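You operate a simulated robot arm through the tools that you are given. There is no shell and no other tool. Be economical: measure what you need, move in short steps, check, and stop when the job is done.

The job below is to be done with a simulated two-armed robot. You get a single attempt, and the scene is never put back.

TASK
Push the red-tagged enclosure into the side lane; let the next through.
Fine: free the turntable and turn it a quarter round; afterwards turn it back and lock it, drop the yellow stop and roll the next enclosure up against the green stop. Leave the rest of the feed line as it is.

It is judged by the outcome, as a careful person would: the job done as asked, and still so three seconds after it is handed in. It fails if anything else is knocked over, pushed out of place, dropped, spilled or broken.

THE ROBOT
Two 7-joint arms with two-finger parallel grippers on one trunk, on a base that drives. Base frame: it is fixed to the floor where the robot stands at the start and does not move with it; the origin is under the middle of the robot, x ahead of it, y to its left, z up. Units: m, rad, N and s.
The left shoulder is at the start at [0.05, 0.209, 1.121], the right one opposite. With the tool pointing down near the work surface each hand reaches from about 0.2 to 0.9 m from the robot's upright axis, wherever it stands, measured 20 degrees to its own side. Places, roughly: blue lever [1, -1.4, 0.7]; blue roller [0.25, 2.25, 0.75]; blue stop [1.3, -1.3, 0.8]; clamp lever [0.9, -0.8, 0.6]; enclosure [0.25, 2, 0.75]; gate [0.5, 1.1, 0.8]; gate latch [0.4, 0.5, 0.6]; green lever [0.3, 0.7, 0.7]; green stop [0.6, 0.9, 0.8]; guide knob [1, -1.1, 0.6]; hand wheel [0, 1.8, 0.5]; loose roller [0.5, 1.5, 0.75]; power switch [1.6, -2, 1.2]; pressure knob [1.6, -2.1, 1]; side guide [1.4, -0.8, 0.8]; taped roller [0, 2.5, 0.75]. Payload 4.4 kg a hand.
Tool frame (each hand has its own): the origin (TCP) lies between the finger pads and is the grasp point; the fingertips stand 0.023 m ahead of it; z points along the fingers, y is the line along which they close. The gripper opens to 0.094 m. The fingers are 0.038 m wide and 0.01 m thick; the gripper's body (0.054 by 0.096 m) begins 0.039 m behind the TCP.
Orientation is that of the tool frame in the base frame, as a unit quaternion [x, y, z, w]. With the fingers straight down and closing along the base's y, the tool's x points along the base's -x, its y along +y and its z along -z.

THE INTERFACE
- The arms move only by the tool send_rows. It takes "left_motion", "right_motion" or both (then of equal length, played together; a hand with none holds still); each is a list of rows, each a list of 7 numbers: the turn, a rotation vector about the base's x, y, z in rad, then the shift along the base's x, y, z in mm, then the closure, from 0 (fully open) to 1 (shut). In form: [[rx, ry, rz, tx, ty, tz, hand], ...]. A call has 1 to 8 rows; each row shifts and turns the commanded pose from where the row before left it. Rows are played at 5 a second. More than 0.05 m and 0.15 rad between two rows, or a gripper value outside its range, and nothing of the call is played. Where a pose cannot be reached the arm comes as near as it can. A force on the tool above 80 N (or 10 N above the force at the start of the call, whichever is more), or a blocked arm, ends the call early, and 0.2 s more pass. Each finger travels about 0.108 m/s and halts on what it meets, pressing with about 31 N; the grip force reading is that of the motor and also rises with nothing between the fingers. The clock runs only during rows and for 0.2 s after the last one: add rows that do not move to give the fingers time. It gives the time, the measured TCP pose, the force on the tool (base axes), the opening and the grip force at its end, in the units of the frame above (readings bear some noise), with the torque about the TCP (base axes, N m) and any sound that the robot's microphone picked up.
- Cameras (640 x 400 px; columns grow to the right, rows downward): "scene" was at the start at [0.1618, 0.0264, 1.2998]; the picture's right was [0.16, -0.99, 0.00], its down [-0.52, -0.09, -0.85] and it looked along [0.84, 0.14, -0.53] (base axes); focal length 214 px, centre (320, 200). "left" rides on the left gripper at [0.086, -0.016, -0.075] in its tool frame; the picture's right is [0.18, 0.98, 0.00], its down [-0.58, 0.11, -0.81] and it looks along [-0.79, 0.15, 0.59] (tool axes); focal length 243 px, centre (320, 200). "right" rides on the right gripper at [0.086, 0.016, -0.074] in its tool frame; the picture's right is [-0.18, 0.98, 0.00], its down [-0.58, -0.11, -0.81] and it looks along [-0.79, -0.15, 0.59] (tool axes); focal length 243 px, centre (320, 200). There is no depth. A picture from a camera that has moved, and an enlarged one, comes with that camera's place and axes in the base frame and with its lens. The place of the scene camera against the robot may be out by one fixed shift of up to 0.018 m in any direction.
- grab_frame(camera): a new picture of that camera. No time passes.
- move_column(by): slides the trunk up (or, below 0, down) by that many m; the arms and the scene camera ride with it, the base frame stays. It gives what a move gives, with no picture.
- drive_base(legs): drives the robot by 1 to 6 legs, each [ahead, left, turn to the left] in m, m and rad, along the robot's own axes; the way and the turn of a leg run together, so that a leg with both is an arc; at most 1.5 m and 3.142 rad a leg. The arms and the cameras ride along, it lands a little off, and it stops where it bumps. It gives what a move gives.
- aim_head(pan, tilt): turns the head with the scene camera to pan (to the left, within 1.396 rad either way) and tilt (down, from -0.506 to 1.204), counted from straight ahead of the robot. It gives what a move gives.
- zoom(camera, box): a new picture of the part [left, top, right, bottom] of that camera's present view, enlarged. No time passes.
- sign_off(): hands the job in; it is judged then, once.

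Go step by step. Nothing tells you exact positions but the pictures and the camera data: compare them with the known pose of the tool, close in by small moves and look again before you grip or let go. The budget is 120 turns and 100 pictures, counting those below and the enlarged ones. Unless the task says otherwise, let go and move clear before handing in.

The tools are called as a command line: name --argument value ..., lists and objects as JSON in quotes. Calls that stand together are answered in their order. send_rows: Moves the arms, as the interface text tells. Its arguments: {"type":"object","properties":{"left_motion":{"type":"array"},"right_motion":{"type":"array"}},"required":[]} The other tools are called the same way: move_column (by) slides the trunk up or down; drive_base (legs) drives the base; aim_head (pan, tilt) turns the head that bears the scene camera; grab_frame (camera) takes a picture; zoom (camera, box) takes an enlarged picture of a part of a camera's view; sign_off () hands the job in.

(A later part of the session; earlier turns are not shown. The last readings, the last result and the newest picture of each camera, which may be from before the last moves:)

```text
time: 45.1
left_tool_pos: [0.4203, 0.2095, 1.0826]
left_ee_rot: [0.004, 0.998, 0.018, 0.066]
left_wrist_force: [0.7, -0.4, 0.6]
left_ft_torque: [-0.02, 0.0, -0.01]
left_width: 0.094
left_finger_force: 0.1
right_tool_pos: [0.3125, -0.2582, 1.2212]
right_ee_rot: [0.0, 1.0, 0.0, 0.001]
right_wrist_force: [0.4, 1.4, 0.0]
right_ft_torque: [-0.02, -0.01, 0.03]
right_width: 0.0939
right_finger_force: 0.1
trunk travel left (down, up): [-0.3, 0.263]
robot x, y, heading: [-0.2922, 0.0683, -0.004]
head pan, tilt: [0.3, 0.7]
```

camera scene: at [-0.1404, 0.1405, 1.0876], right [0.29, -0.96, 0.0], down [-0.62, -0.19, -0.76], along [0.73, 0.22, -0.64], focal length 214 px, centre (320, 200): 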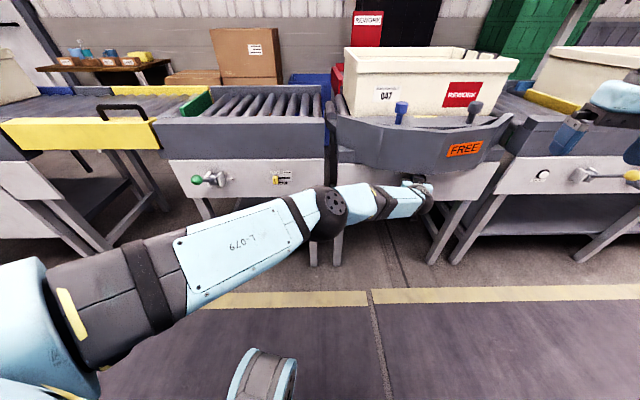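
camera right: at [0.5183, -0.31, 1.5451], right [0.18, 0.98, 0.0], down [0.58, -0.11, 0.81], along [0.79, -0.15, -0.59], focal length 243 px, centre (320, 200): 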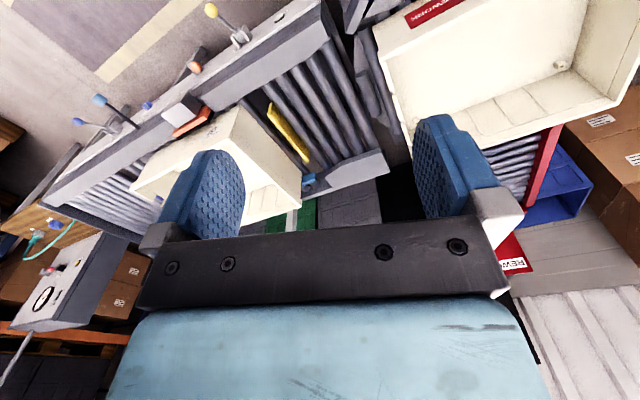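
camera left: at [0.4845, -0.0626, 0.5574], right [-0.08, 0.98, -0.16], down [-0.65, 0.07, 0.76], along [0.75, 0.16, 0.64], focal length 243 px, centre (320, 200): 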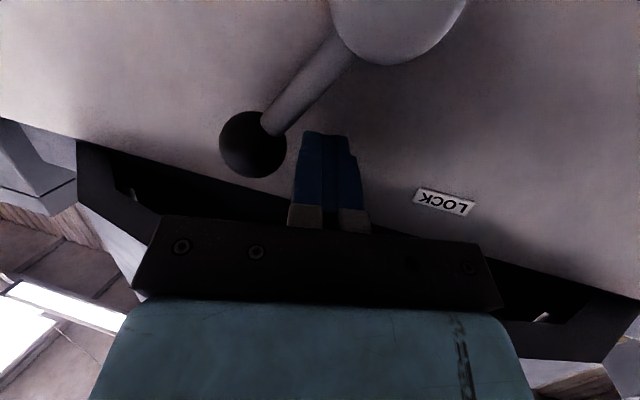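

Raise and tuck the left hand, then drive up to the turntable and look down on it.

send_rows --left_motion '[[0, 0.13, 0, -30, 30, 20, 0], [0, 0, 0, -30, 30, 25, 0], [0, 0, 0, -20, 30, 30, 0], [0, 0, 0, -20, 30, 30, 0], [0, 0, 0, 0, 0, 0, 0]]'

drive_base --legs '[[0.36, 0, 0]]'

aim_head --pan 0.0 --tilt 0.85

grab_frame --camera "scene"

grab_frame --camera "right"

```text
time: 46.3
left_tool_pos: [0.3207, 0.326, 1.1891]
left_ee_rot: [0.004, 1.0, 0.019, 0.002]
left_wrist_force: [0.9, -0.6, -0.1]
left_ft_torque: [0.0, 0.05, -0.01]
left_width: 0.0938
left_finger_force: 0.1
right_tool_pos: [0.3136, -0.2588, 1.222]
right_ee_rot: [0.0, 1.0, 0.001, 0.001]
right_wrist_force: [0.7, -0.2, -0.5]
right_ft_torque: [-0.03, -0.02, -0.01]
right_width: 0.0942
right_finger_force: 0.0
trunk travel left (down, up): [-0.3, 0.263]
robot x, y, heading: [-0.2919, 0.0652, -0.002]
head pan, tilt: [0.3, 0.7]
```

```text
time: 48.6
left_tool_pos: [0.6797, 0.326, 1.1867]
left_ee_rot: [0.004, 1.0, 0.018, 0.003]
left_wrist_force: [-0.6, -0.2, -0.1]
left_ft_torque: [-0.01, 0.0, -0.04]
left_width: 0.0943
left_finger_force: 0.1
right_tool_pos: [0.6703, -0.2603, 1.2226]
right_ee_rot: [0.001, 1.0, 0.0, 0.001]
right_wrist_force: [0.3, 0.6, -0.6]
right_ft_torque: [0.0, 0.03, 0.0]
right_width: 0.094
right_finger_force: 0.0
trunk travel left (down, up): [-0.3, 0.263]
robot x, y, heading: [0.0665, 0.0687, -0.007]
head pan, tilt: [0.3, 0.7]
```

```text
time: 49.4
left_tool_pos: [0.6789, 0.3249, 1.1876]
left_ee_rot: [0.004, 1.0, 0.019, 0.003]
left_wrist_force: [-0.4, 0.4, 0.3]
left_ft_torque: [0.02, 0.01, -0.02]
left_width: 0.0939
left_finger_force: 0.1
right_tool_pos: [0.6694, -0.2605, 1.2222]
right_ee_rot: [0.002, 1.0, 0.0, 0.002]
right_wrist_force: [0.0, -0.4, -0.1]
right_ft_torque: [0.01, -0.02, -0.01]
right_width: 0.0942
right_finger_force: 0.1
trunk travel left (down, up): [-0.3, 0.263]
robot x, y, heading: [0.0676, 0.0708, -0.003]
head pan, tilt: [0.0, 0.85]
```

```text
72 pictures are left
camera scene: at [0.2194, 0.0798, 1.3754], right [0.0, -1.0, 0.0], down [-0.75, 0.0, -0.66], along [0.66, 0.0, -0.75], focal length 214 px, centre (320, 200)
```

scene: 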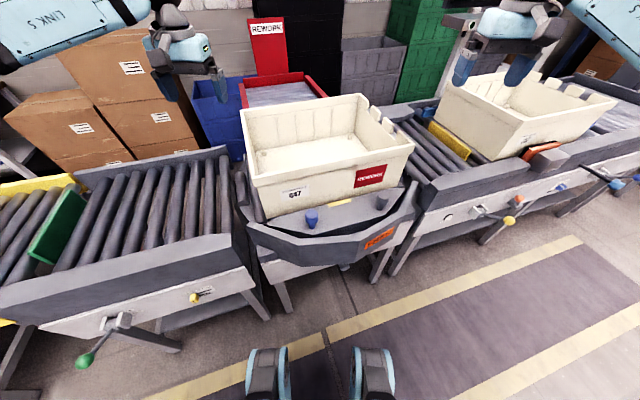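

```text
71 pictures are left
camera right: at [0.5844, -0.2438, 1.2968], right [0.19, 0.98, 0.0], down [0.58, -0.11, 0.81], along [0.79, -0.15, -0.59], focal length 243 px, centre (320, 200)
```

right: 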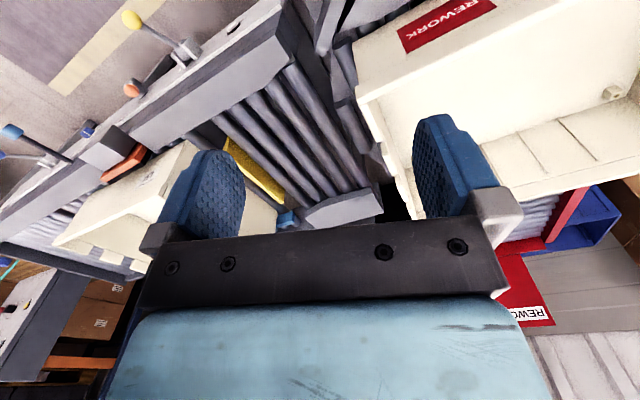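

Triangulation puts the blue knob's top at about (0.597, 0.104, 0.89), and the table centre near (0.89, 0.09). I'll bring the right hand above the blue knob.

send_rows --right_motion '[[0, 0, 0, -9, 45, 0, 0], [0, 0, 0, -9, 45, 0, 0], [0, 0, 0, -9, 45, 0, 0], [0, 0, 0, -9, 45, 0, 0], [0, 0, 0, -9, 45, 0, 0], [0, 0, 0, -9, 45, 0, 0], [0, 0, 0, -9, 45, 0, 0], [0, 0, 0, -9, 45, 0, 0]]'

send_rows --right_motion '[[0, 0, 0, 0, 0, -45, 0], [0, 0, 0, 0, 0, -45, 0], [0, 0, 0, 0, 0, -45, 0], [0, 0, 0, 0, 0, -45, 0], [0, 0, 0, 0, 0, 0, 0]]'

grab_frame --camera "right"

grab_frame --camera "scene"

```text
time: 51.2
left_tool_pos: [0.679, 0.3267, 1.1885]
left_ee_rot: [0.003, 1.0, 0.017, 0.004]
left_wrist_force: [-1.0, 0.1, -0.2]
left_ft_torque: [0.01, 0.05, 0.03]
left_width: 0.0939
left_finger_force: 0.0
right_tool_pos: [0.5964, 0.1017, 1.2227]
right_ee_rot: [0.002, 1.0, 0.0, 0.001]
right_wrist_force: [0.9, 0.3, 0.2]
right_ft_torque: [-0.06, 0.03, -0.01]
right_width: 0.094
right_finger_force: 0.0
trunk travel left (down, up): [-0.3, 0.263]
robot x, y, heading: [0.068, 0.0673, -0.0]
head pan, tilt: [0.0, 0.85]
```

```text
time: 52.4
left_tool_pos: [0.6781, 0.3259, 1.1883]
left_ee_rot: [0.004, 1.0, 0.018, 0.004]
left_wrist_force: [-0.3, -0.2, 0.1]
left_ft_torque: [-0.03, 0.0, 0.01]
left_width: 0.094
left_finger_force: 0.1
right_tool_pos: [0.5973, 0.1018, 1.0423]
right_ee_rot: [0.002, 1.0, 0.0, 0.002]
right_wrist_force: [-0.7, 0.1, 0.5]
right_ft_torque: [0.0, -0.01, 0.05]
right_width: 0.0942
right_finger_force: 0.0
trunk travel left (down, up): [-0.3, 0.263]
robot x, y, heading: [0.0677, 0.0661, -0.005]
head pan, tilt: [0.0, 0.85]
```

```text
70 pictures are left
camera right: at [0.5126, 0.1169, 1.1173], right [0.19, 0.98, 0.0], down [0.58, -0.11, 0.81], along [0.79, -0.15, -0.59], focal length 243 px, centre (320, 200)
```

right: 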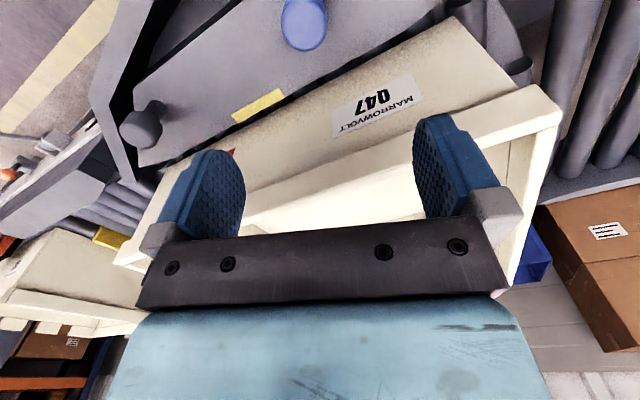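

```text
69 pictures are left
camera scene: at [0.2191, 0.0797, 1.3754], right [0.0, -1.0, 0.0], down [-0.75, 0.0, -0.66], along [0.66, 0.0, -0.75], focal length 214 px, centre (320, 200)
```

scene: 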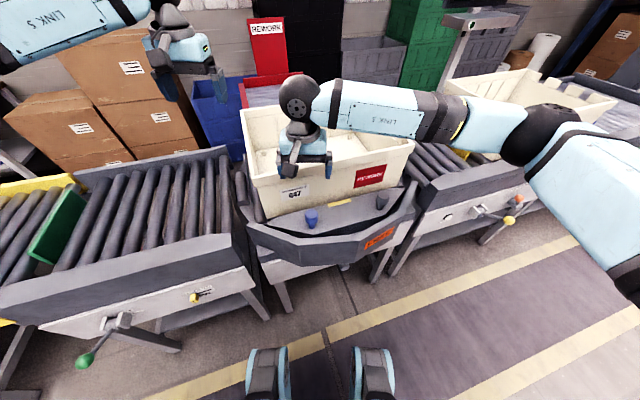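

The wrist camera puts the knob near (0.583, 0.09), about 1 cm off the scene estimate. I'll lower to just above it and check in the scene view.

send_rows --right_motion '[[0, 0, 0, -7, -5, -45, 0], [0, 0, 0, -7, -6, -45, 0], [0, 0, 0, 0, 0, -30, 0], [0, 0, 0, 0, 0, 0, 0]]'

zoom --camera "scene" --box '[250, 130, 410, 260]'

grab_frame --camera "right"

```text
time: 53.4
left_tool_pos: [0.6782, 0.3258, 1.1886]
left_ee_rot: [0.004, 1.0, 0.019, 0.003]
left_wrist_force: [0.3, -0.1, 0.8]
left_ft_torque: [0.02, 0.01, -0.01]
left_width: 0.094
left_finger_force: 0.0
right_tool_pos: [0.5844, 0.0895, 0.9219]
right_ee_rot: [0.001, 1.0, 0.0, 0.002]
right_wrist_force: [-0.4, -0.4, -0.5]
right_ft_torque: [0.02, -0.02, 0.0]
right_width: 0.0939
right_finger_force: 0.0
trunk travel left (down, up): [-0.3, 0.263]
robot x, y, heading: [0.0716, 0.066, -0.008]
head pan, tilt: [0.0, 0.85]
```

```text
3.08 times, centred on (330, 195) of scene
camera zoom: at [0.2193, 0.0797, 1.3754], right [0.0, -1.0, 0.0], down [-0.75, 0.0, -0.66], along [0.66, 0.0, -0.75], focal length 660 px, centre (289, 215)
```

zoom: 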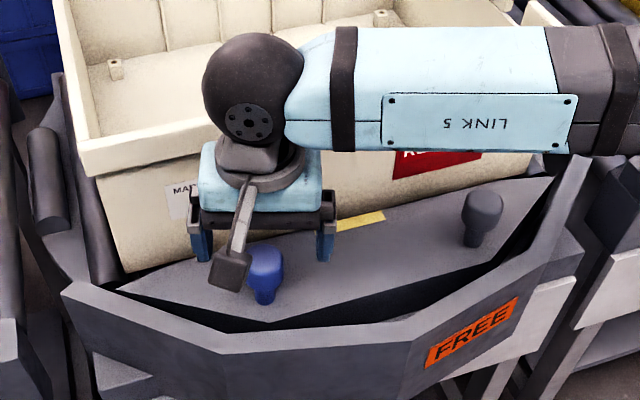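

```text
67 pictures are left
camera right: at [0.4993, 0.1053, 0.996], right [0.19, 0.98, 0.0], down [0.58, -0.11, 0.81], along [0.79, -0.15, -0.59], focal length 243 px, centre (320, 200)
```

right: 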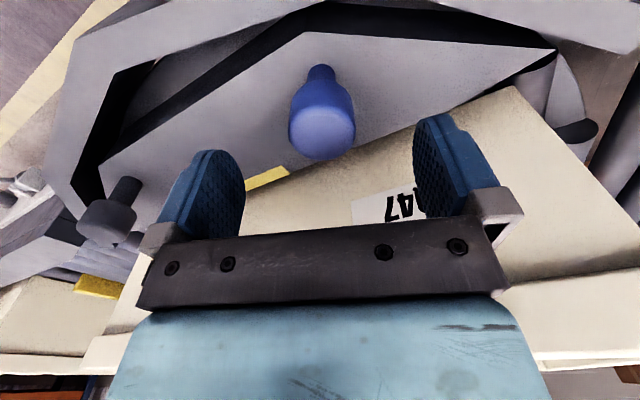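

The knob top is at (0.580, 0.091, 0.89), right between the fingers. I'll lower onto it and close.

send_rows --right_motion '[[0, 0, 0, -4, 1, -30, 0], [0, 0, 0, 0, 0, -24, 0], [0, 0, 0, 0, 0, 0, 1], [0, 0, 0, 0, 0, 0, 1], [0, 0, 0, 0, 0, 0, 1], [0, 0, 0, 0, 0, 0, 1]]'

grab_frame --camera "right"

```text
time: 54.8
left_tool_pos: [0.6794, 0.3259, 1.1875]
left_ee_rot: [0.004, 1.0, 0.019, 0.003]
left_wrist_force: [-0.1, -0.1, 0.0]
left_ft_torque: [0.03, 0.01, 0.03]
left_width: 0.0942
left_finger_force: 0.0
right_tool_pos: [0.5822, 0.0895, 0.8689]
right_ee_rot: [0.001, 1.0, 0.0, 0.002]
right_wrist_force: [0.2, 1.0, -3.1]
right_ft_torque: [0.13, -0.63, 0.35]
right_width: 0.037
right_finger_force: 44.9
trunk travel left (down, up): [-0.3, 0.263]
robot x, y, heading: [0.068, 0.0693, -0.004]
head pan, tilt: [0.0, 0.85]
```

```text
66 pictures are left
camera right: at [0.4953, 0.1062, 0.9424], right [0.19, 0.98, 0.0], down [0.58, -0.11, 0.81], along [0.79, -0.15, -0.59], focal length 243 px, centre (320, 200)
```

right: 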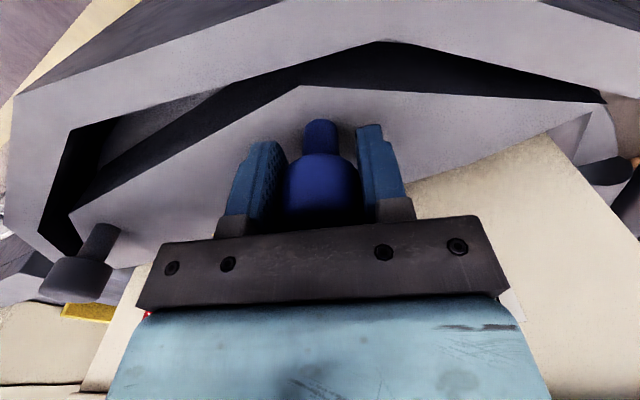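

The knob is held. I'll start turning counter-clockwise, gently, and see whether the table follows.

send_rows --right_motion '[[0, 0, 0.052, 0, -15, 0, 1], [0, 0, 0.052, 1, -15, 0, 1], [0, 0, 0.052, 2, -15, 0, 1], [0, 0, 0.052, 2, -15, 0, 1], [0, 0, 0, 0, 0, 0, 1]]'

grab_frame --camera "scene"

```text
time: 56.0
left_tool_pos: [0.6774, 0.3239, 1.1887]
left_ee_rot: [0.004, 1.0, 0.019, 0.003]
left_wrist_force: [0.7, 0.1, 0.7]
left_ft_torque: [0.0, 0.0, -0.03]
left_width: 0.0941
left_finger_force: 0.1
right_tool_pos: [0.5838, 0.028, 0.868]
right_ee_rot: [-0.102, 0.995, -0.001, 0.002]
right_wrist_force: [-21.3, -2.6, -12.3]
right_ft_torque: [-1.2, -0.13, 0.26]
right_width: 0.0369
right_finger_force: 45.0
trunk travel left (down, up): [-0.3, 0.263]
robot x, y, heading: [0.0621, 0.0702, -0.003]
head pan, tilt: [0.0, 0.85]
```

```text
65 pictures are left
camera scene: at [0.2183, 0.0797, 1.3754], right [0.0, -1.0, 0.0], down [-0.75, 0.0, -0.66], along [0.66, 0.0, -0.75], focal length 214 px, centre (320, 200)
```

scene: 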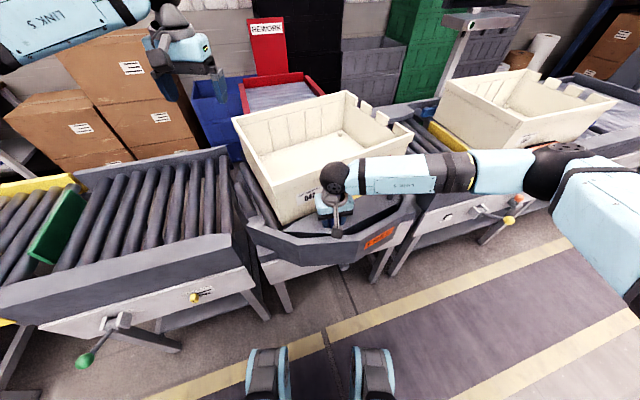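

The table turns freely and carries the enclosure. A slight outward force shows my centre estimate is off a bit; I'll correct and carry on.

send_rows --right_motion '[[0, 0, 0.052, -1, -15, 0, 1], [0, 0, 0.052, 1, -15, 0, 1], [0, 0, 0.052, 3, -15, 0, 1], [0, 0, 0.052, 4, -15, 0, 1], [0, 0, 0.052, 4, -15, 0, 1], [0, 0, 0.052, 5, -15, 0, 1], [0, 0, 0, 0, 0, 0, 1]]'

```text
time: 57.6
left_tool_pos: [0.6836, 0.3267, 1.1844]
left_ee_rot: [0.004, 1.0, 0.017, 0.001]
left_wrist_force: [-0.6, 0.0, 0.5]
left_ft_torque: [-0.01, 0.01, 0.0]
left_width: 0.0937
left_finger_force: 0.0
right_tool_pos: [0.6038, -0.0593, 0.868]
right_ee_rot: [-0.256, 0.967, 0.001, 0.001]
right_wrist_force: [38.6, 19.2, -7.4]
right_ft_torque: [-0.86, 0.24, 0.32]
right_width: 0.0363
right_finger_force: 45.0
trunk travel left (down, up): [-0.3, 0.263]
robot x, y, heading: [0.0672, 0.0657, -0.001]
head pan, tilt: [0.0, 0.85]
```

Refitting the circle from the measured points: centre about (0.905, 0.065), radius 0.324. Continuing along that arc.

send_rows --right_motion '[[0, 0, 0.052, 9, -14, 0, 1], [0, 0, 0.052, 8, -15, 0, 1], [0, 0, 0.052, 8.5, -14.7, 0, 1], [0, 0, 0.052, 9.2, -14.3, 0, 1], [0, 0, 0.052, 10, -13.8, 0, 1], [0, 0, 0.052, 10.7, -13.2, 0, 1], [0, 0, 0, 0, 0, 0, 1]]'

grab_frame --camera "scene"

```text
time: 59.2
left_tool_pos: [0.682, 0.3276, 1.185]
left_ee_rot: [0.003, 1.0, 0.017, 0.003]
left_wrist_force: [-0.6, 0.7, 0.5]
left_ft_torque: [0.01, 0.0, -0.01]
left_width: 0.0939
left_finger_force: 0.1
right_tool_pos: [0.659, -0.1444, 0.8683]
right_ee_rot: [-0.403, 0.915, 0.001, 0.001]
right_wrist_force: [24.0, 23.1, -4.5]
right_ft_torque: [0.0, -0.04, 0.48]
right_width: 0.0368
right_finger_force: 44.6
trunk travel left (down, up): [-0.3, 0.263]
robot x, y, heading: [0.0675, 0.0691, -0.001]
head pan, tilt: [0.0, 0.85]
```

```text
64 pictures are left
camera scene: at [0.2224, 0.0821, 1.3749], right [0.0, -1.0, 0.0], down [-0.75, 0.0, -0.66], along [0.66, 0.0, -0.75], focal length 214 px, centre (320, 200)
```

scene: 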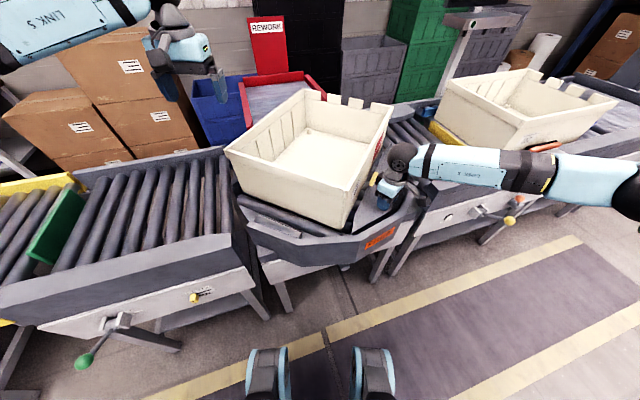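

About half way round and tracking well. Continuing with a slight inward correction.

send_rows --right_motion '[[0, 0, 0.052, 13, -11, 0, 1], [0, 0, 0.052, 12.4, -11.6, 0, 1], [0, 0, 0.052, 13, -10.9, 0, 1], [0, 0, 0.052, 13.6, -10.2, 0, 1], [0, 0, 0.052, 14.1, -9.5, 0, 1], [0, 0, 0.052, 14.6, -8.8, 0, 1], [0, 0, 0, 0, 0, 0, 1]]'

```text
time: 60.8
left_tool_pos: [0.6803, 0.3252, 1.1866]
left_ee_rot: [0.004, 1.0, 0.018, 0.003]
left_wrist_force: [-0.1, 0.4, 0.7]
left_ft_torque: [0.05, -0.02, 0.01]
left_width: 0.094
left_finger_force: 0.0
right_tool_pos: [0.6706, -0.1562, 0.8683]
right_ee_rot: [-0.426, 0.905, 0.001, 0.0]
right_wrist_force: [6.3, 6.3, -4.5]
right_ft_torque: [-1.42, 0.34, -0.02]
right_width: 0.037
right_finger_force: 45.1
right hand out of reach, approached as far as the arm can: row 2, 3, 4, 5, 6
trunk travel left (down, up): [-0.3, 0.263]
robot x, y, heading: [0.0666, 0.0702, -0.002]
head pan, tilt: [0.0, 0.85]
```

The wrist's yaw has reached its limit. The knob is round, so I'll keep the yaw fixed and let it turn in the grip.

send_rows --right_motion '[[0, 0, 0, 12.4, -11.6, 0, 1], [0, 0, 0, 13, -10.9, 0, 1], [0, 0, 0, 13.6, -10.2, 0, 1], [0, 0, 0, 14.1, -9.5, 0, 1], [0, 0, 0, 0, 0, 0, 1]]'

```text
time: 62.0
left_tool_pos: [0.6785, 0.3264, 1.1872]
left_ee_rot: [0.005, 1.0, 0.018, 0.003]
left_wrist_force: [-0.1, 0.8, 0.9]
left_ft_torque: [0.01, 0.0, 0.02]
left_width: 0.094
left_finger_force: 0.1
right_tool_pos: [0.6713, -0.155, 0.8677]
right_ee_rot: [-0.427, 0.904, 0.001, 0.001]
right_wrist_force: [3.8, 1.7, -6.0]
right_ft_torque: [-1.3, 0.25, -0.17]
right_width: 0.0367
right_finger_force: 44.9
right hand out of reach, approached as far as the arm can: row 1, 2, 3, 4
trunk travel left (down, up): [-0.3, 0.263]
robot x, y, heading: [0.0651, 0.0686, -0.003]
head pan, tilt: [0.0, 0.85]
```

The arm is at a joint limit. I'll un-yaw the wrist while moving so it can keep going.

send_rows --right_motion '[[0, 0, -0.1, 3, -3, 0, 1], [0, 0, -0.1, 12.4, -11.6, 0, 1], [0, 0, -0.1, 13, -10.9, 0, 1], [0, 0, -0.1, 13.6, -10.2, 0, 1], [0, 0, 0, 0, 0, 0, 1]]'

```text
time: 63.2
left_tool_pos: [0.6792, 0.3247, 1.187]
left_ee_rot: [0.004, 1.0, 0.018, 0.002]
left_wrist_force: [0.1, 0.0, -0.2]
left_ft_torque: [0.02, 0.01, -0.02]
left_width: 0.0942
left_finger_force: 0.2
right_tool_pos: [0.7132, -0.1923, 0.867]
right_ee_rot: [-0.238, 0.971, 0.0, 0.002]
right_wrist_force: [-0.6, 2.3, -8.4]
right_ft_torque: [-0.61, -0.66, 0.56]
right_width: 0.0373
right_finger_force: 44.6
trunk travel left (down, up): [-0.3, 0.263]
robot x, y, heading: [0.0658, 0.07, -0.004]
head pan, tilt: [0.0, 0.85]
```

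That works. Continuing the rest of the quarter turn.

send_rows --right_motion '[[0, 0, -0.02, 13.9, -9.8, 0, 1], [0, 0, -0.02, 14.4, -9.1, 0, 1], [0, 0, -0.02, 14.8, -8.3, 0, 1], [0, 0, -0.02, 15.2, -7.5, 0, 1], [0, 0, -0.02, 15.6, -6.7, 0, 1], [0, 0, -0.02, 15.9, -5.9, 0, 1], [0, 0, 0, 0, 0, 0, 1]]'

grab_frame --camera "scene"

```text
time: 64.8
left_tool_pos: [0.6801, 0.3274, 1.1858]
left_ee_rot: [0.003, 1.0, 0.017, 0.001]
left_wrist_force: [0.2, 0.2, -0.3]
left_ft_torque: [0.04, -0.02, 0.01]
left_width: 0.0939
left_finger_force: 0.0
right_tool_pos: [0.8028, -0.2359, 0.8672]
right_ee_rot: [-0.18, 0.984, 0.001, 0.001]
right_wrist_force: [5.6, 22.6, -12.2]
right_ft_torque: [-0.48, 0.33, 0.82]
right_width: 0.0368
right_finger_force: 45.2
trunk travel left (down, up): [-0.3, 0.263]
robot x, y, heading: [0.0646, 0.0702, -0.001]
head pan, tilt: [0.0, 0.85]
```

```text
63 pictures are left
camera scene: at [0.2216, 0.0817, 1.375], right [0.0, -1.0, 0.0], down [-0.75, 0.0, -0.66], along [0.66, 0.0, -0.75], focal length 214 px, centre (320, 200)
```

scene: 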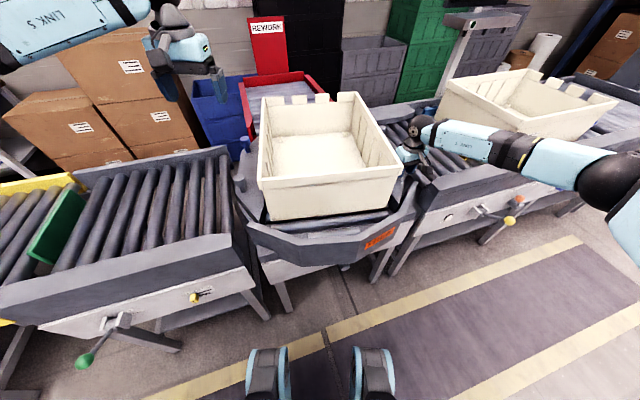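

About 75° turned. Five more steps to the quarter.

send_rows --right_motion '[[0, 0, -0.02, 16.2, -3.8, 0, 1], [0, 0, -0.02, 16.5, -3.2, 0, 1], [0, 0, -0.02, 16.7, -2.4, 0, 1], [0, 0, -0.02, 16.8, -1.6, 0, 1], [0, 0, -0.02, 16.9, -0.8, 0, 1], [0, 0, 0, 0, 0, 0, 1]]'

grab_frame --camera "scene"

```text
time: 66.2
left_tool_pos: [0.681, 0.3287, 1.1863]
left_ee_rot: [0.004, 1.0, 0.018, 0.002]
left_wrist_force: [-0.4, 0.7, 0.0]
left_ft_torque: [0.02, 0.03, 0.01]
left_width: 0.0941
left_finger_force: 0.0
right_tool_pos: [0.8589, -0.2453, 0.8676]
right_ee_rot: [-0.136, 0.991, 0.0, 0.001]
right_wrist_force: [-0.6, 35.1, -15.4]
right_ft_torque: [0.06, 0.04, 0.66]
right_width: 0.0339
right_finger_force: 44.9
right hand out of reach, approached as far as the arm can: row 4, 5
trunk travel left (down, up): [-0.3, 0.263]
robot x, y, heading: [0.0685, 0.0681, -0.006]
head pan, tilt: [0.0, 0.85]
```

```text
62 pictures are left
camera scene: at [0.2217, 0.0824, 1.375], right [0.0, -1.0, 0.0], down [-0.75, 0.0, -0.66], along [0.66, 0.0, -0.75], focal length 214 px, centre (320, 200)
```

scene: 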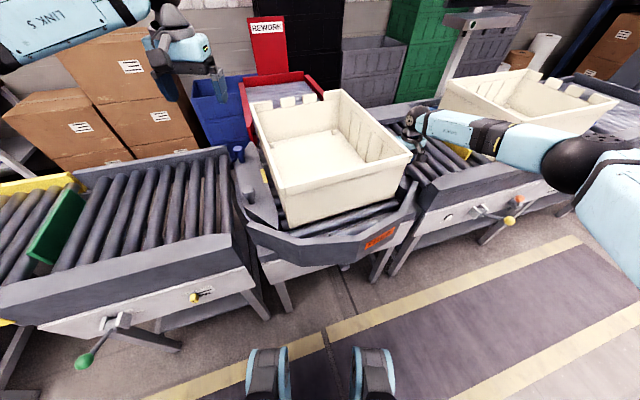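

About 86° turned, and the arm is at its reach. I'll creep the base forward 2 cm to finish the turn.

drive_base --legs '[[0.022, 0, 0]]'

zoom --camera "scene" --box '[220, 50, 440, 260]'

```text
time: 67.0
left_tool_pos: [0.7016, 0.3251, 1.1881]
left_ee_rot: [0.004, 1.0, 0.019, 0.002]
left_wrist_force: [0.8, 0.1, -0.6]
left_ft_torque: [-0.03, 0.0, 0.0]
left_width: 0.0938
left_finger_force: 0.0
right_tool_pos: [0.8813, -0.2524, 0.8695]
right_ee_rot: [-0.131, 0.991, -0.001, 0.002]
right_wrist_force: [1.3, -3.9, 2.4]
right_ft_torque: [0.47, 0.28, 0.13]
right_width: 0.0
right_finger_force: 42.5
trunk travel left (down, up): [-0.3, 0.263]
robot x, y, heading: [0.0924, 0.0684, -0.001]
head pan, tilt: [0.0, 0.85]
```

```text
1.90 times, centred on (330, 155) of scene
camera zoom: at [0.2416, 0.08, 1.3756], right [0.0, -1.0, 0.0], down [-0.75, 0.0, -0.66], along [0.66, 0.0, -0.75], focal length 408 px, centre (301, 286)
```

zoom: 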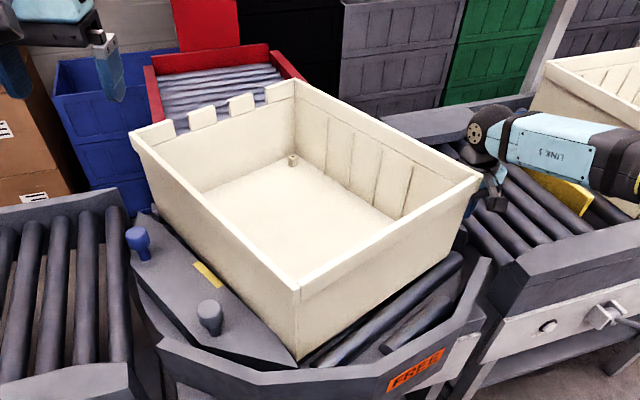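

The knob slipped from the fingers during the drive, and the table ran on to about 20° past the quarter. I'll lift the right hand away, then use the left hand on the grey knob (now on the left side, near (0.60, 0.20)) to bring it back.

send_rows --right_motion '[[0, 0, 0, 0, -5, 45, 0.6], [0, 0, 0, 0, 0, 45, 0.6], [0, 0, 0, 0, 0, 45, 0.6], [0, 0, 0, 0, -20, 45, 0.6], [0, 0, 0, 0, -30, 0, 0.6], [0, 0, 0, 0, -30, 0, 0.6]]' --left_motion '[[0, 0, -0.1, -25, -25, 0, 0], [0, 0, -0.1, -25, -25, 0, 0], [0, 0, -0.1, -25, -30, 0, 0], [0, 0, -0.1, -25, -35, -25, 0], [0, 0, -0.1, 0, 0, -45, 0], [0, 0, 0, 0, 0, -45, 0]]'

grab_frame --camera "left"

grab_frame --camera "scene"

```text
time: 68.4
left_tool_pos: [0.6015, 0.2108, 1.0733]
left_ee_rot: [0.251, 0.968, 0.017, 0.007]
left_wrist_force: [-0.7, -0.2, 0.5]
left_ft_torque: [0.0, -0.01, 0.0]
left_width: 0.094
left_finger_force: 0.1
right_tool_pos: [0.8817, -0.2869, 1.0511]
right_ee_rot: [-0.131, 0.991, 0.0, 0.003]
right_wrist_force: [-0.3, -0.6, -0.4]
right_ft_torque: [0.03, -0.03, 0.0]
right_width: 0.0375
right_finger_force: 0.1
right hand out of reach, approached as far as the arm can: row 5, 6
trunk travel left (down, up): [-0.3, 0.263]
robot x, y, heading: [0.0892, 0.0674, -0.004]
head pan, tilt: [0.0, 0.85]
```

```text
60 pictures are left
camera left: at [0.5155, 0.2341, 1.1483], right [0.32, 0.95, 0.03], down [0.54, -0.21, 0.81], along [0.78, -0.24, -0.58], focal length 243 px, centre (320, 200)
```

left: 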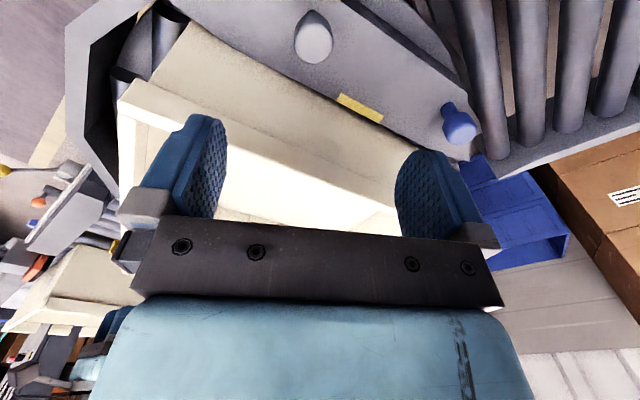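

```text
59 pictures are left
camera scene: at [0.2414, 0.0793, 1.3755], right [0.0, -1.0, 0.0], down [-0.75, 0.0, -0.66], along [0.66, 0.0, -0.75], focal length 214 px, centre (320, 200)
```

scene: 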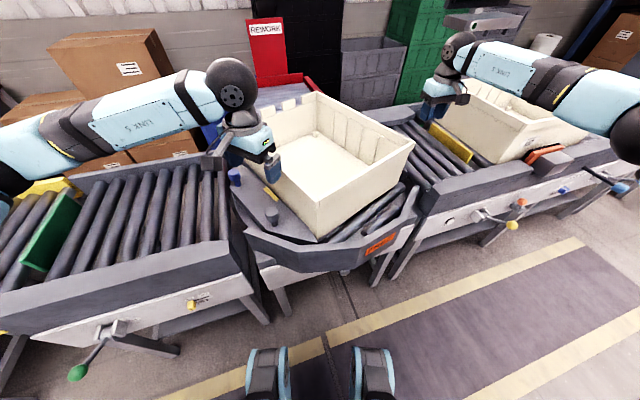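

The grey knob is at about (0.612, 0.204). Lowering the left hand onto it and gripping.

send_rows --left_motion '[[0, 0, -0.1, 5, -3, -45, 0], [0, 0, -0.1, 5, -4, -45, 0], [0, 0, 0, 0, 0, -45, 0], [0, 0, 0, 0, 0, -45, 0], [0, 0, 0, 0, 0, -25, 0], [0, 0, 0, 0, 0, 0, 1], [0, 0, 0, 0, 0, 0, 1], [0, 0, 0, 0, 0, 0, 1]]'

grab_frame --camera "left"

```text
time: 70.2
left_tool_pos: [0.6116, 0.2008, 0.8679]
left_ee_rot: [0.347, 0.938, 0.015, 0.01]
left_wrist_force: [4.1, -2.3, -1.7]
left_ft_torque: [-1.79, 0.18, 0.07]
left_width: 0.0383
left_finger_force: 45.3
right_tool_pos: [0.8827, -0.2882, 1.0509]
right_ee_rot: [-0.131, 0.991, -0.001, 0.002]
right_wrist_force: [0.6, -0.1, 0.3]
right_ft_torque: [-0.05, 0.01, 0.0]
right_width: 0.0378
right_finger_force: 0.0
trunk travel left (down, up): [-0.3, 0.263]
robot x, y, heading: [0.093, 0.0693, -0.0]
head pan, tilt: [0.0, 0.85]
```

```text
58 pictures are left
camera left: at [0.5334, 0.2434, 0.943], right [0.5, 0.87, 0.03], down [0.49, -0.31, 0.81], along [0.71, -0.39, -0.58], focal length 243 px, centre (320, 200)
```

left: 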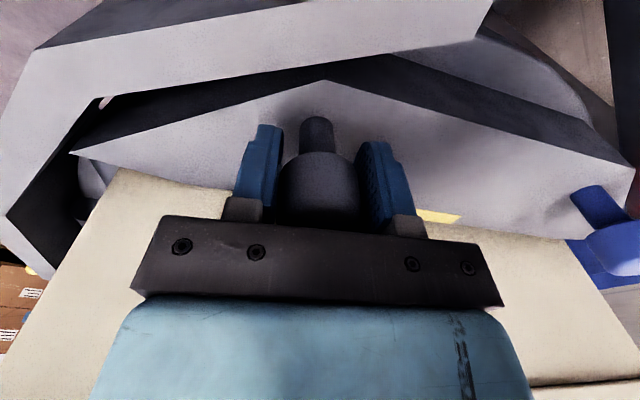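

Gripped. Now turning clockwise back toward the exact quarter position.

send_rows --left_motion '[[0, 0, 0, 7.5, 13.8, 0, 1], [0, 0, 0, 8.2, 13.4, 0, 1], [0, 0, 0, 8.9, 13, 0, 1], [0, 0, 0, 9.5, 12.5, 0, 1], [0, 0, 0, 10.2, 12, 0, 1], [0, 0, 0, 0, 0, 0, 1]]'

grab_frame --camera "scene"

```text
time: 71.6
left_tool_pos: [0.6559, 0.2679, 0.8672]
left_ee_rot: [0.346, 0.938, 0.016, 0.008]
left_wrist_force: [-1.7, 2.7, -2.9]
left_ft_torque: [-0.55, 0.93, 0.05]
left_width: 0.0385
left_finger_force: 45.1
right_tool_pos: [0.8817, -0.2876, 1.0506]
right_ee_rot: [-0.132, 0.991, -0.001, 0.003]
right_wrist_force: [-0.8, -0.4, 0.0]
right_ft_torque: [-0.02, -0.03, 0.03]
right_width: 0.0376
right_finger_force: 0.2
trunk travel left (down, up): [-0.3, 0.263]
robot x, y, heading: [0.0899, 0.0694, -0.005]
head pan, tilt: [0.0, 0.85]
```

```text
57 pictures are left
camera scene: at [0.2416, 0.0796, 1.3753], right [0.0, -1.0, 0.0], down [-0.75, 0.0, -0.66], along [0.66, 0.0, -0.75], focal length 214 px, centre (320, 200)
```

scene: 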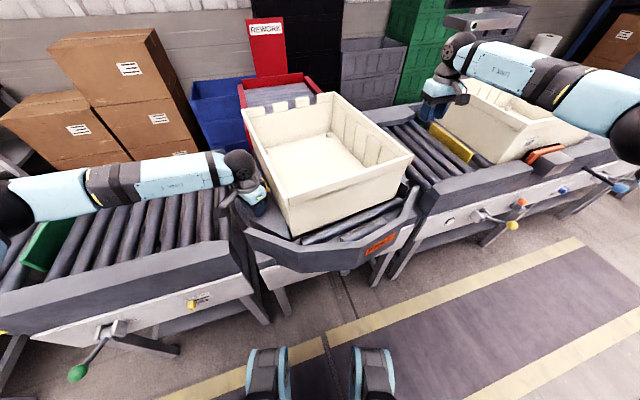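

About 9° to go; three more steps.

send_rows --left_motion '[[0, 0, 0, 10.8, 11.4, 0, 1], [0, 0, 0, 11.4, 10.8, 0, 1], [0, 0, 0, 11.9, 10.2, 0, 1], [0, 0, 0, 0, 0, 0, 1]]'

zoom --camera "scene" --box '[200, 50, 440, 260]'

grab_frame --camera "left"

```text
time: 72.6
left_tool_pos: [0.6906, 0.3002, 0.8683]
left_ee_rot: [0.346, 0.938, 0.016, 0.008]
left_wrist_force: [2.7, 2.7, -2.3]
left_ft_torque: [-0.65, 1.03, 0.12]
left_width: 0.0387
left_finger_force: 45.0
right_tool_pos: [0.8827, -0.2879, 1.0499]
right_ee_rot: [-0.132, 0.991, -0.002, 0.003]
right_wrist_force: [-0.6, 0.2, 0.4]
right_ft_torque: [0.01, -0.02, -0.01]
right_width: 0.0376
right_finger_force: 0.1
trunk travel left (down, up): [-0.3, 0.263]
robot x, y, heading: [0.0947, 0.0662, -0.002]
head pan, tilt: [0.0, 0.85]
```

```text
1.90 times, centred on (320, 155) of scene
camera zoom: at [0.2422, 0.0796, 1.3753], right [0.0, -1.0, 0.0], down [-0.75, 0.0, -0.66], along [0.66, 0.0, -0.75], focal length 408 px, centre (320, 286)
```

zoom: 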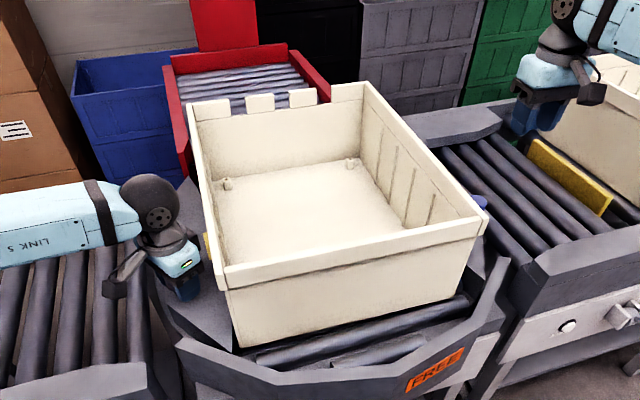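

```text
55 pictures are left
camera left: at [0.6123, 0.3408, 0.9431], right [0.5, 0.87, 0.03], down [0.49, -0.31, 0.81], along [0.72, -0.39, -0.58], focal length 243 px, centre (320, 200)
```

left: 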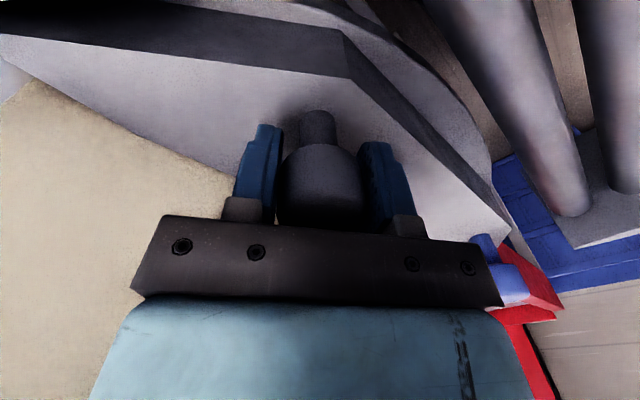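

The enclosure now lines up with the side lane. I'll keep the left hand on the knob to hold the table and bring the right hand round to the near face to push.

send_rows --right_motion '[[0, 0, 0, -10, 0, 45, 0], [0, 0, 0, -10, 0, 45, 0], [0, 0, 0, -35, 34, 0, 0], [0, 0, 0, -35, 34, 0, 0], [0, 0, 0, -35, 34, 0, 0], [0, 0, 0, -35, 34, 0, 0], [0, 0, 0, -35, 34, 0, 0], [0, 0, 0, -35, 34, 0, 0]]'

send_rows --right_motion '[[0, 0, 0.04, -35, 34, 0, 0], [0, 0, 0, -35, 34, 0, 0], [0, 0, 0, -35, 0, 0, 0], [0, 0, 0, 0, 0, 0, 0]]'

grab_frame --camera "right"

```text
time: 74.4
left_tool_pos: [0.6895, 0.2994, 0.869]
left_ee_rot: [0.348, 0.938, 0.015, 0.009]
left_wrist_force: [2.1, 3.2, -1.0]
left_ft_torque: [-1.92, 0.32, 0.07]
left_width: 0.0385
left_finger_force: 45.5
right_tool_pos: [0.6499, -0.0825, 1.1392]
right_ee_rot: [-0.131, 0.991, -0.001, 0.003]
right_wrist_force: [0.6, 0.6, -0.1]
right_ft_torque: [0.01, -0.03, 0.02]
right_width: 0.0944
right_finger_force: 0.0
trunk travel left (down, up): [-0.3, 0.263]
robot x, y, heading: [0.0906, 0.0672, -0.002]
head pan, tilt: [0.0, 0.85]
```

```text
time: 75.4
left_tool_pos: [0.6894, 0.2998, 0.8678]
left_ee_rot: [0.347, 0.938, 0.016, 0.01]
left_wrist_force: [1.1, 0.3, -0.6]
left_ft_torque: [-1.22, 0.88, -0.3]
left_width: 0.0385
left_finger_force: 44.6
right_tool_pos: [0.5458, -0.0142, 1.1408]
right_ee_rot: [-0.151, 0.988, -0.001, 0.003]
right_wrist_force: [0.6, -0.1, -0.2]
right_ft_torque: [0.02, 0.01, 0.01]
right_width: 0.0942
right_finger_force: 0.0
trunk travel left (down, up): [-0.3, 0.263]
robot x, y, heading: [0.0862, 0.0674, -0.003]
head pan, tilt: [0.0, 0.85]
```

```text
54 pictures are left
camera right: at [0.4583, -0.0263, 1.2142], right [-0.12, 0.99, 0.0], down [0.58, 0.07, 0.81], along [0.8, 0.1, -0.59], focal length 243 px, centre (320, 200)
```

right: 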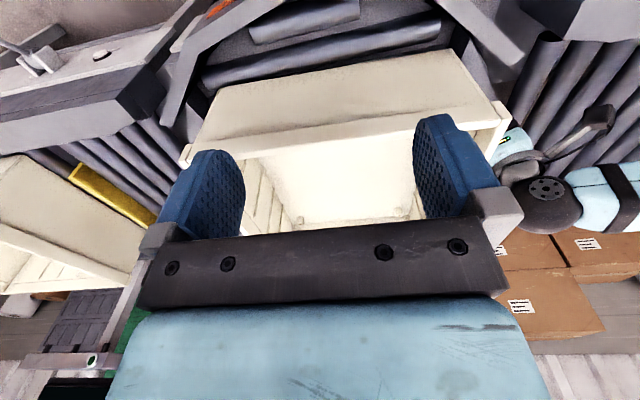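

The near rim's midpoint is (0.637, 0.003) with its normal at 18.7°, as wanted. I'll lower in front of it and push slowly along that direction.

send_rows --right_motion '[[0, 0, 0.02, 0, -3, -45, 0], [0, 0, 0, 0, -3, -45, 0], [0, 0, 0, 0, 0, -45, 0], [0, 0, 0, 0, 0, -45, 0], [0, 0, 0, 0, 0, -45, 0], [0, 0, 0, 0, 0, -15, 0], [0, 0, 0, 0, 0, 0, 0]]'

send_rows --right_motion '[[0, 0, 0, 19, 6.2, 0, 0], [0, 0, 0, 19, 6.2, 0, 0], [0, 0, 0, 19, 6.2, 0, 0], [0, 0, 0, 19, 6.2, 0, 0], [0, 0, 0, 19, 6.2, 0, 0], [0, 0, 0, 0, 0, 0, 0]]'

grab_frame --camera "scene"

```text
time: 77.0
left_tool_pos: [0.69, 0.2991, 0.8684]
left_ee_rot: [0.347, 0.938, 0.016, 0.009]
left_wrist_force: [2.3, 0.4, -0.9]
left_ft_torque: [-0.93, 0.92, 0.0]
left_width: 0.0384
left_finger_force: 44.8
right_tool_pos: [0.5452, -0.022, 0.8984]
right_ee_rot: [-0.162, 0.987, -0.001, 0.003]
right_wrist_force: [0.5, -0.4, 0.1]
right_ft_torque: [-0.02, 0.0, 0.0]
right_width: 0.094
right_finger_force: 0.1
trunk travel left (down, up): [-0.3, 0.263]
robot x, y, heading: [0.0888, 0.0678, -0.009]
head pan, tilt: [0.0, 0.85]
```

```text
time: 78.4
left_tool_pos: [0.6903, 0.2986, 0.8693]
left_ee_rot: [0.347, 0.938, 0.016, 0.009]
left_wrist_force: [2.9, 0.7, -1.0]
left_ft_torque: [-0.94, 0.92, -0.04]
left_width: 0.0384
left_finger_force: 44.8
right_tool_pos: [0.6414, 0.009, 0.9005]
right_ee_rot: [-0.162, 0.987, -0.001, 0.002]
right_wrist_force: [-0.3, -0.2, -0.8]
right_ft_torque: [0.01, -0.01, 0.02]
right_width: 0.0942
right_finger_force: 0.1
trunk travel left (down, up): [-0.3, 0.263]
robot x, y, heading: [0.0877, 0.0646, -0.003]
head pan, tilt: [0.0, 0.85]
```

```text
53 pictures are left
camera scene: at [0.2418, 0.0794, 1.3753], right [0.0, -1.0, 0.0], down [-0.75, 0.0, -0.66], along [0.66, 0.0, -0.75], focal length 214 px, centre (320, 200)
```

scene: 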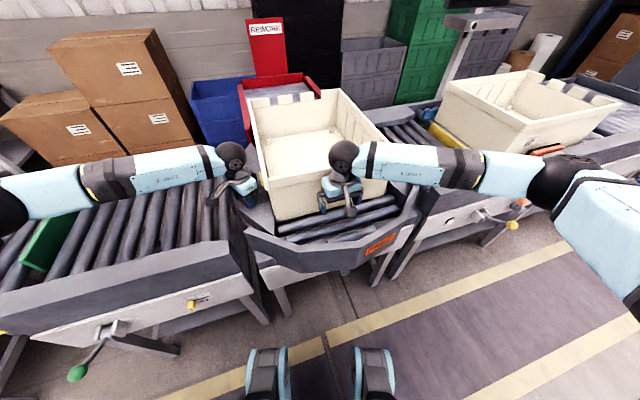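

It rolls easily and straight. Continuing the push.

send_rows --right_motion '[[0, 0, 0, 20, 6.5, 0, 0], [0, 0, 0, 20, 6.5, 0, 0], [0, 0, 0, 20, 6.5, 0, 0], [0, 0, 0, 20, 6.5, 0, 0], [0, 0, 0, 20, 6.5, 0, 0], [0, 0, 0, 20, 6.5, 0, 0], [0, 0, 0, 0, 0, 0, 0]]'

zoom --camera "scene" --box '[180, 40, 440, 250]'

```text
time: 80.0
left_tool_pos: [0.6906, 0.2991, 0.8678]
left_ee_rot: [0.347, 0.938, 0.017, 0.008]
left_wrist_force: [2.2, 0.3, -0.7]
left_ft_torque: [-0.98, 0.86, 0.0]
left_width: 0.0386
left_finger_force: 45.3
right_tool_pos: [0.7611, 0.0473, 0.9001]
right_ee_rot: [-0.163, 0.987, 0.0, 0.003]
right_wrist_force: [0.4, -0.6, -0.1]
right_ft_torque: [0.0, 0.01, 0.03]
right_width: 0.094
right_finger_force: 0.0
trunk travel left (down, up): [-0.3, 0.263]
robot x, y, heading: [0.088, 0.0668, -0.002]
head pan, tilt: [0.0, 0.85]
```

```text
1.90 times, centred on (310, 145) of scene
camera zoom: at [0.2418, 0.0793, 1.3753], right [0.0, -1.0, 0.0], down [-0.75, 0.0, -0.66], along [0.66, 0.0, -0.75], focal length 408 px, centre (339, 305)
```

zoom: 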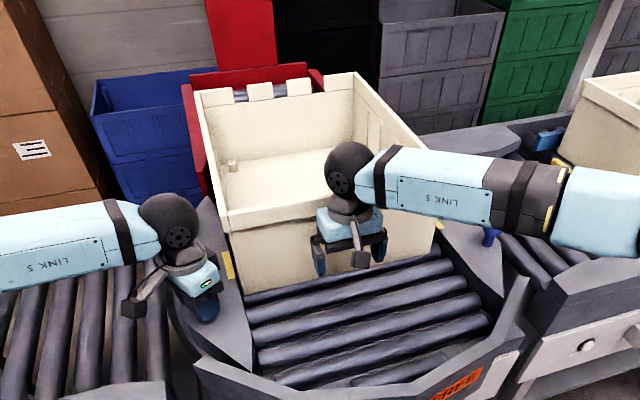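

It's entering between the red rails cleanly. Push on.

send_rows --right_motion '[[0, 0, 0, 20, 6.5, 0, 0], [0, 0, 0, 20, 6.5, 0, 0], [0, 0, 0, 20, 6.5, 0, 0], [0, 0, 0, 20, 6.5, 0, 0], [0, 0, 0, 20, 6.5, 0, 0], [0, 0, 0, 20, 6.5, 0, 0], [0, 0, 0, 20, 6.5, 0, 0], [0, 0, 0, 0, 0, 0, 0]]'

zoom --camera "scene" --box '[180, 40, 440, 250]'

```text
time: 81.8
left_tool_pos: [0.6905, 0.2991, 0.8682]
left_ee_rot: [0.347, 0.938, 0.017, 0.009]
left_wrist_force: [1.3, 0.7, -0.4]
left_ft_torque: [-1.27, 0.61, 0.1]
left_width: 0.0385
left_finger_force: 45.5
right_tool_pos: [0.881, 0.0861, 0.8995]
right_ee_rot: [-0.162, 0.987, 0.0, 0.003]
right_wrist_force: [0.3, 0.3, 0.3]
right_ft_torque: [-0.01, 0.0, 0.02]
right_width: 0.0941
right_finger_force: 0.1
right hand out of reach, approached as far as the arm can: row 7
trunk travel left (down, up): [-0.3, 0.263]
robot x, y, heading: [0.0892, 0.0705, -0.005]
head pan, tilt: [0.0, 0.85]
```

```text
1.90 times, centred on (310, 145) of scene
camera zoom: at [0.2418, 0.0794, 1.3753], right [0.0, -1.0, 0.0], down [-0.75, 0.0, -0.66], along [0.66, 0.0, -0.75], focal length 408 px, centre (339, 305)
```

zoom: 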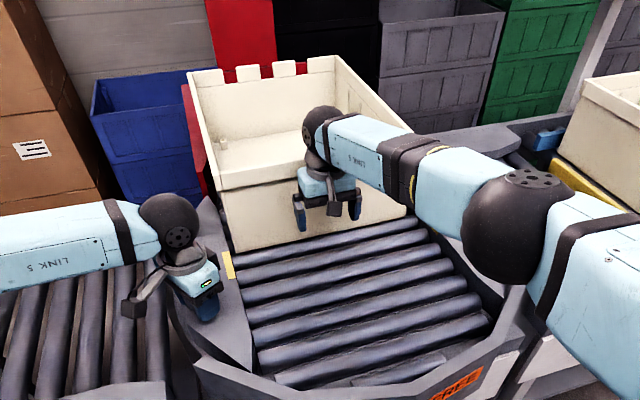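

The box is well between the rails, so the table no longer needs holding. I'll release the grey knob, lift the left hand, then drive the base forward along the push direction.

send_rows --left_motion '[[0, 0, 0, 0, 0, 0, 0], [0, 0, 0, 0, 0, 0, 0], [0, 0, 0, 0, 0, 45, 0], [0, 0, 0, 0, 0, 45, 0], [0, 0, 0, 0, 0, 45, 0], [0, 0, 0, 0, 0, 45, 0], [0, 0, 0, -20, 20, 45, 0], [0, 0, 0, -20, 20, 30, 0]]'

drive_base --legs '[[0.06, 0.02, 0], [0.06, 0.02, 0]]'

grab_frame --camera "scene"

```text
refused: row 7 steps farther than a row can; nothing moved
```

```text
time: 83.4
left_tool_pos: [0.8076, 0.3372, 0.8691]
left_ee_rot: [0.347, 0.938, 0.016, 0.009]
left_wrist_force: [0.6, 0.5, 0.3]
left_ft_torque: [0.04, -0.01, -0.01]
left_width: 0.0
left_finger_force: 42.1
right_tool_pos: [1.0004, 0.125, 0.8994]
right_ee_rot: [-0.161, 0.987, -0.001, 0.003]
right_wrist_force: [0.2, -1.1, 0.0]
right_ft_torque: [0.02, 0.03, -0.01]
right_width: 0.0939
right_finger_force: 0.0
trunk travel left (down, up): [-0.3, 0.263]
robot x, y, heading: [0.2099, 0.1045, -0.004]
head pan, tilt: [0.0, 0.85]
```

```text
50 pictures are left
camera scene: at [0.361, 0.1179, 1.3753], right [0.0, -1.0, 0.0], down [-0.75, 0.0, -0.66], along [0.66, 0.0, -0.75], focal length 214 px, centre (320, 200)
```

scene: 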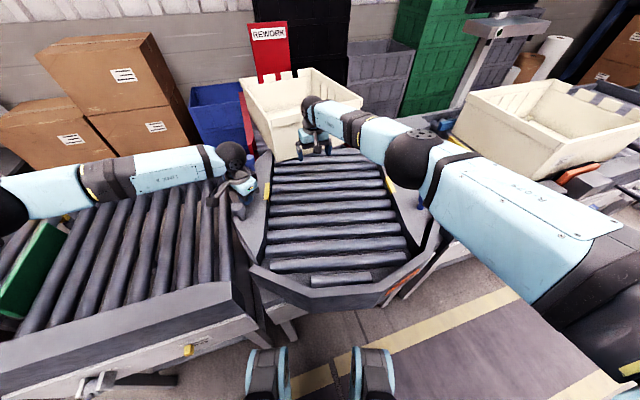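

The release call was refused (one row too long) and the left fingers slid off the knob, but the table looks undisturbed. I'll lift the left hand now.

send_rows --left_motion '[[0, 0, 0, 0, 0, 40, 1], [0, 0, 0, 0, 0, 45, 1], [0, 0, 0, 0, 0, 45, 0.5], [0, 0, 0, 0, 0, 45, 0.5], [0, 0, 0, -20, 20, 40, 0], [0, 0, 0, -20, 20, 40, 0]]'

zoom --camera "scene" --box '[190, 50, 450, 310]'

grab_frame --camera "right"

```text
time: 84.8
left_tool_pos: [0.7662, 0.3781, 1.1244]
left_ee_rot: [0.348, 0.937, 0.016, 0.011]
left_wrist_force: [-0.3, -0.5, -1.0]
left_ft_torque: [-0.03, 0.02, 0.0]
left_width: 0.094
left_finger_force: 0.0
right_tool_pos: [1.0, 0.1256, 0.9006]
right_ee_rot: [-0.16, 0.987, 0.0, 0.003]
right_wrist_force: [-1.2, 0.1, 0.4]
right_ft_torque: [0.01, -0.01, -0.01]
right_width: 0.0939
right_finger_force: 0.2
trunk travel left (down, up): [-0.3, 0.263]
robot x, y, heading: [0.2054, 0.1037, -0.014]
head pan, tilt: [0.0, 0.85]
```

```text
1.54 times, centred on (320, 180) of scene
camera zoom: at [0.3592, 0.1185, 1.3755], right [0.0, -1.0, 0.0], down [-0.75, 0.0, -0.66], along [0.66, 0.0, -0.75], focal length 330 px, centre (320, 231)
```

zoom: 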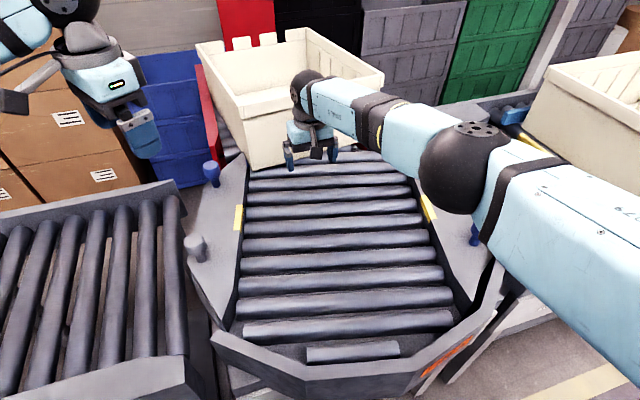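

```text
48 pictures are left
camera right: at [0.9129, 0.1127, 0.9746], right [-0.14, 0.99, 0.0], down [0.58, 0.08, 0.81], along [0.8, 0.11, -0.59], focal length 243 px, centre (320, 200)
```

right: 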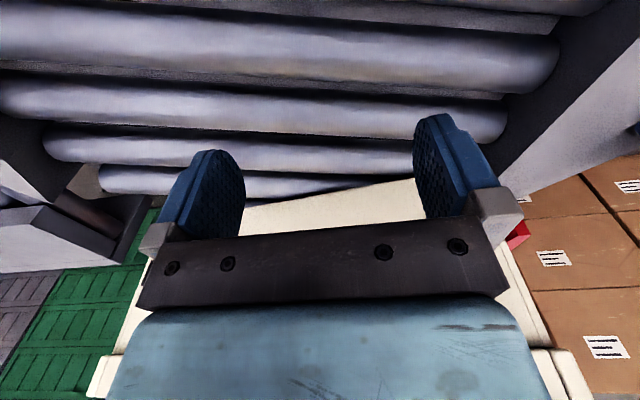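

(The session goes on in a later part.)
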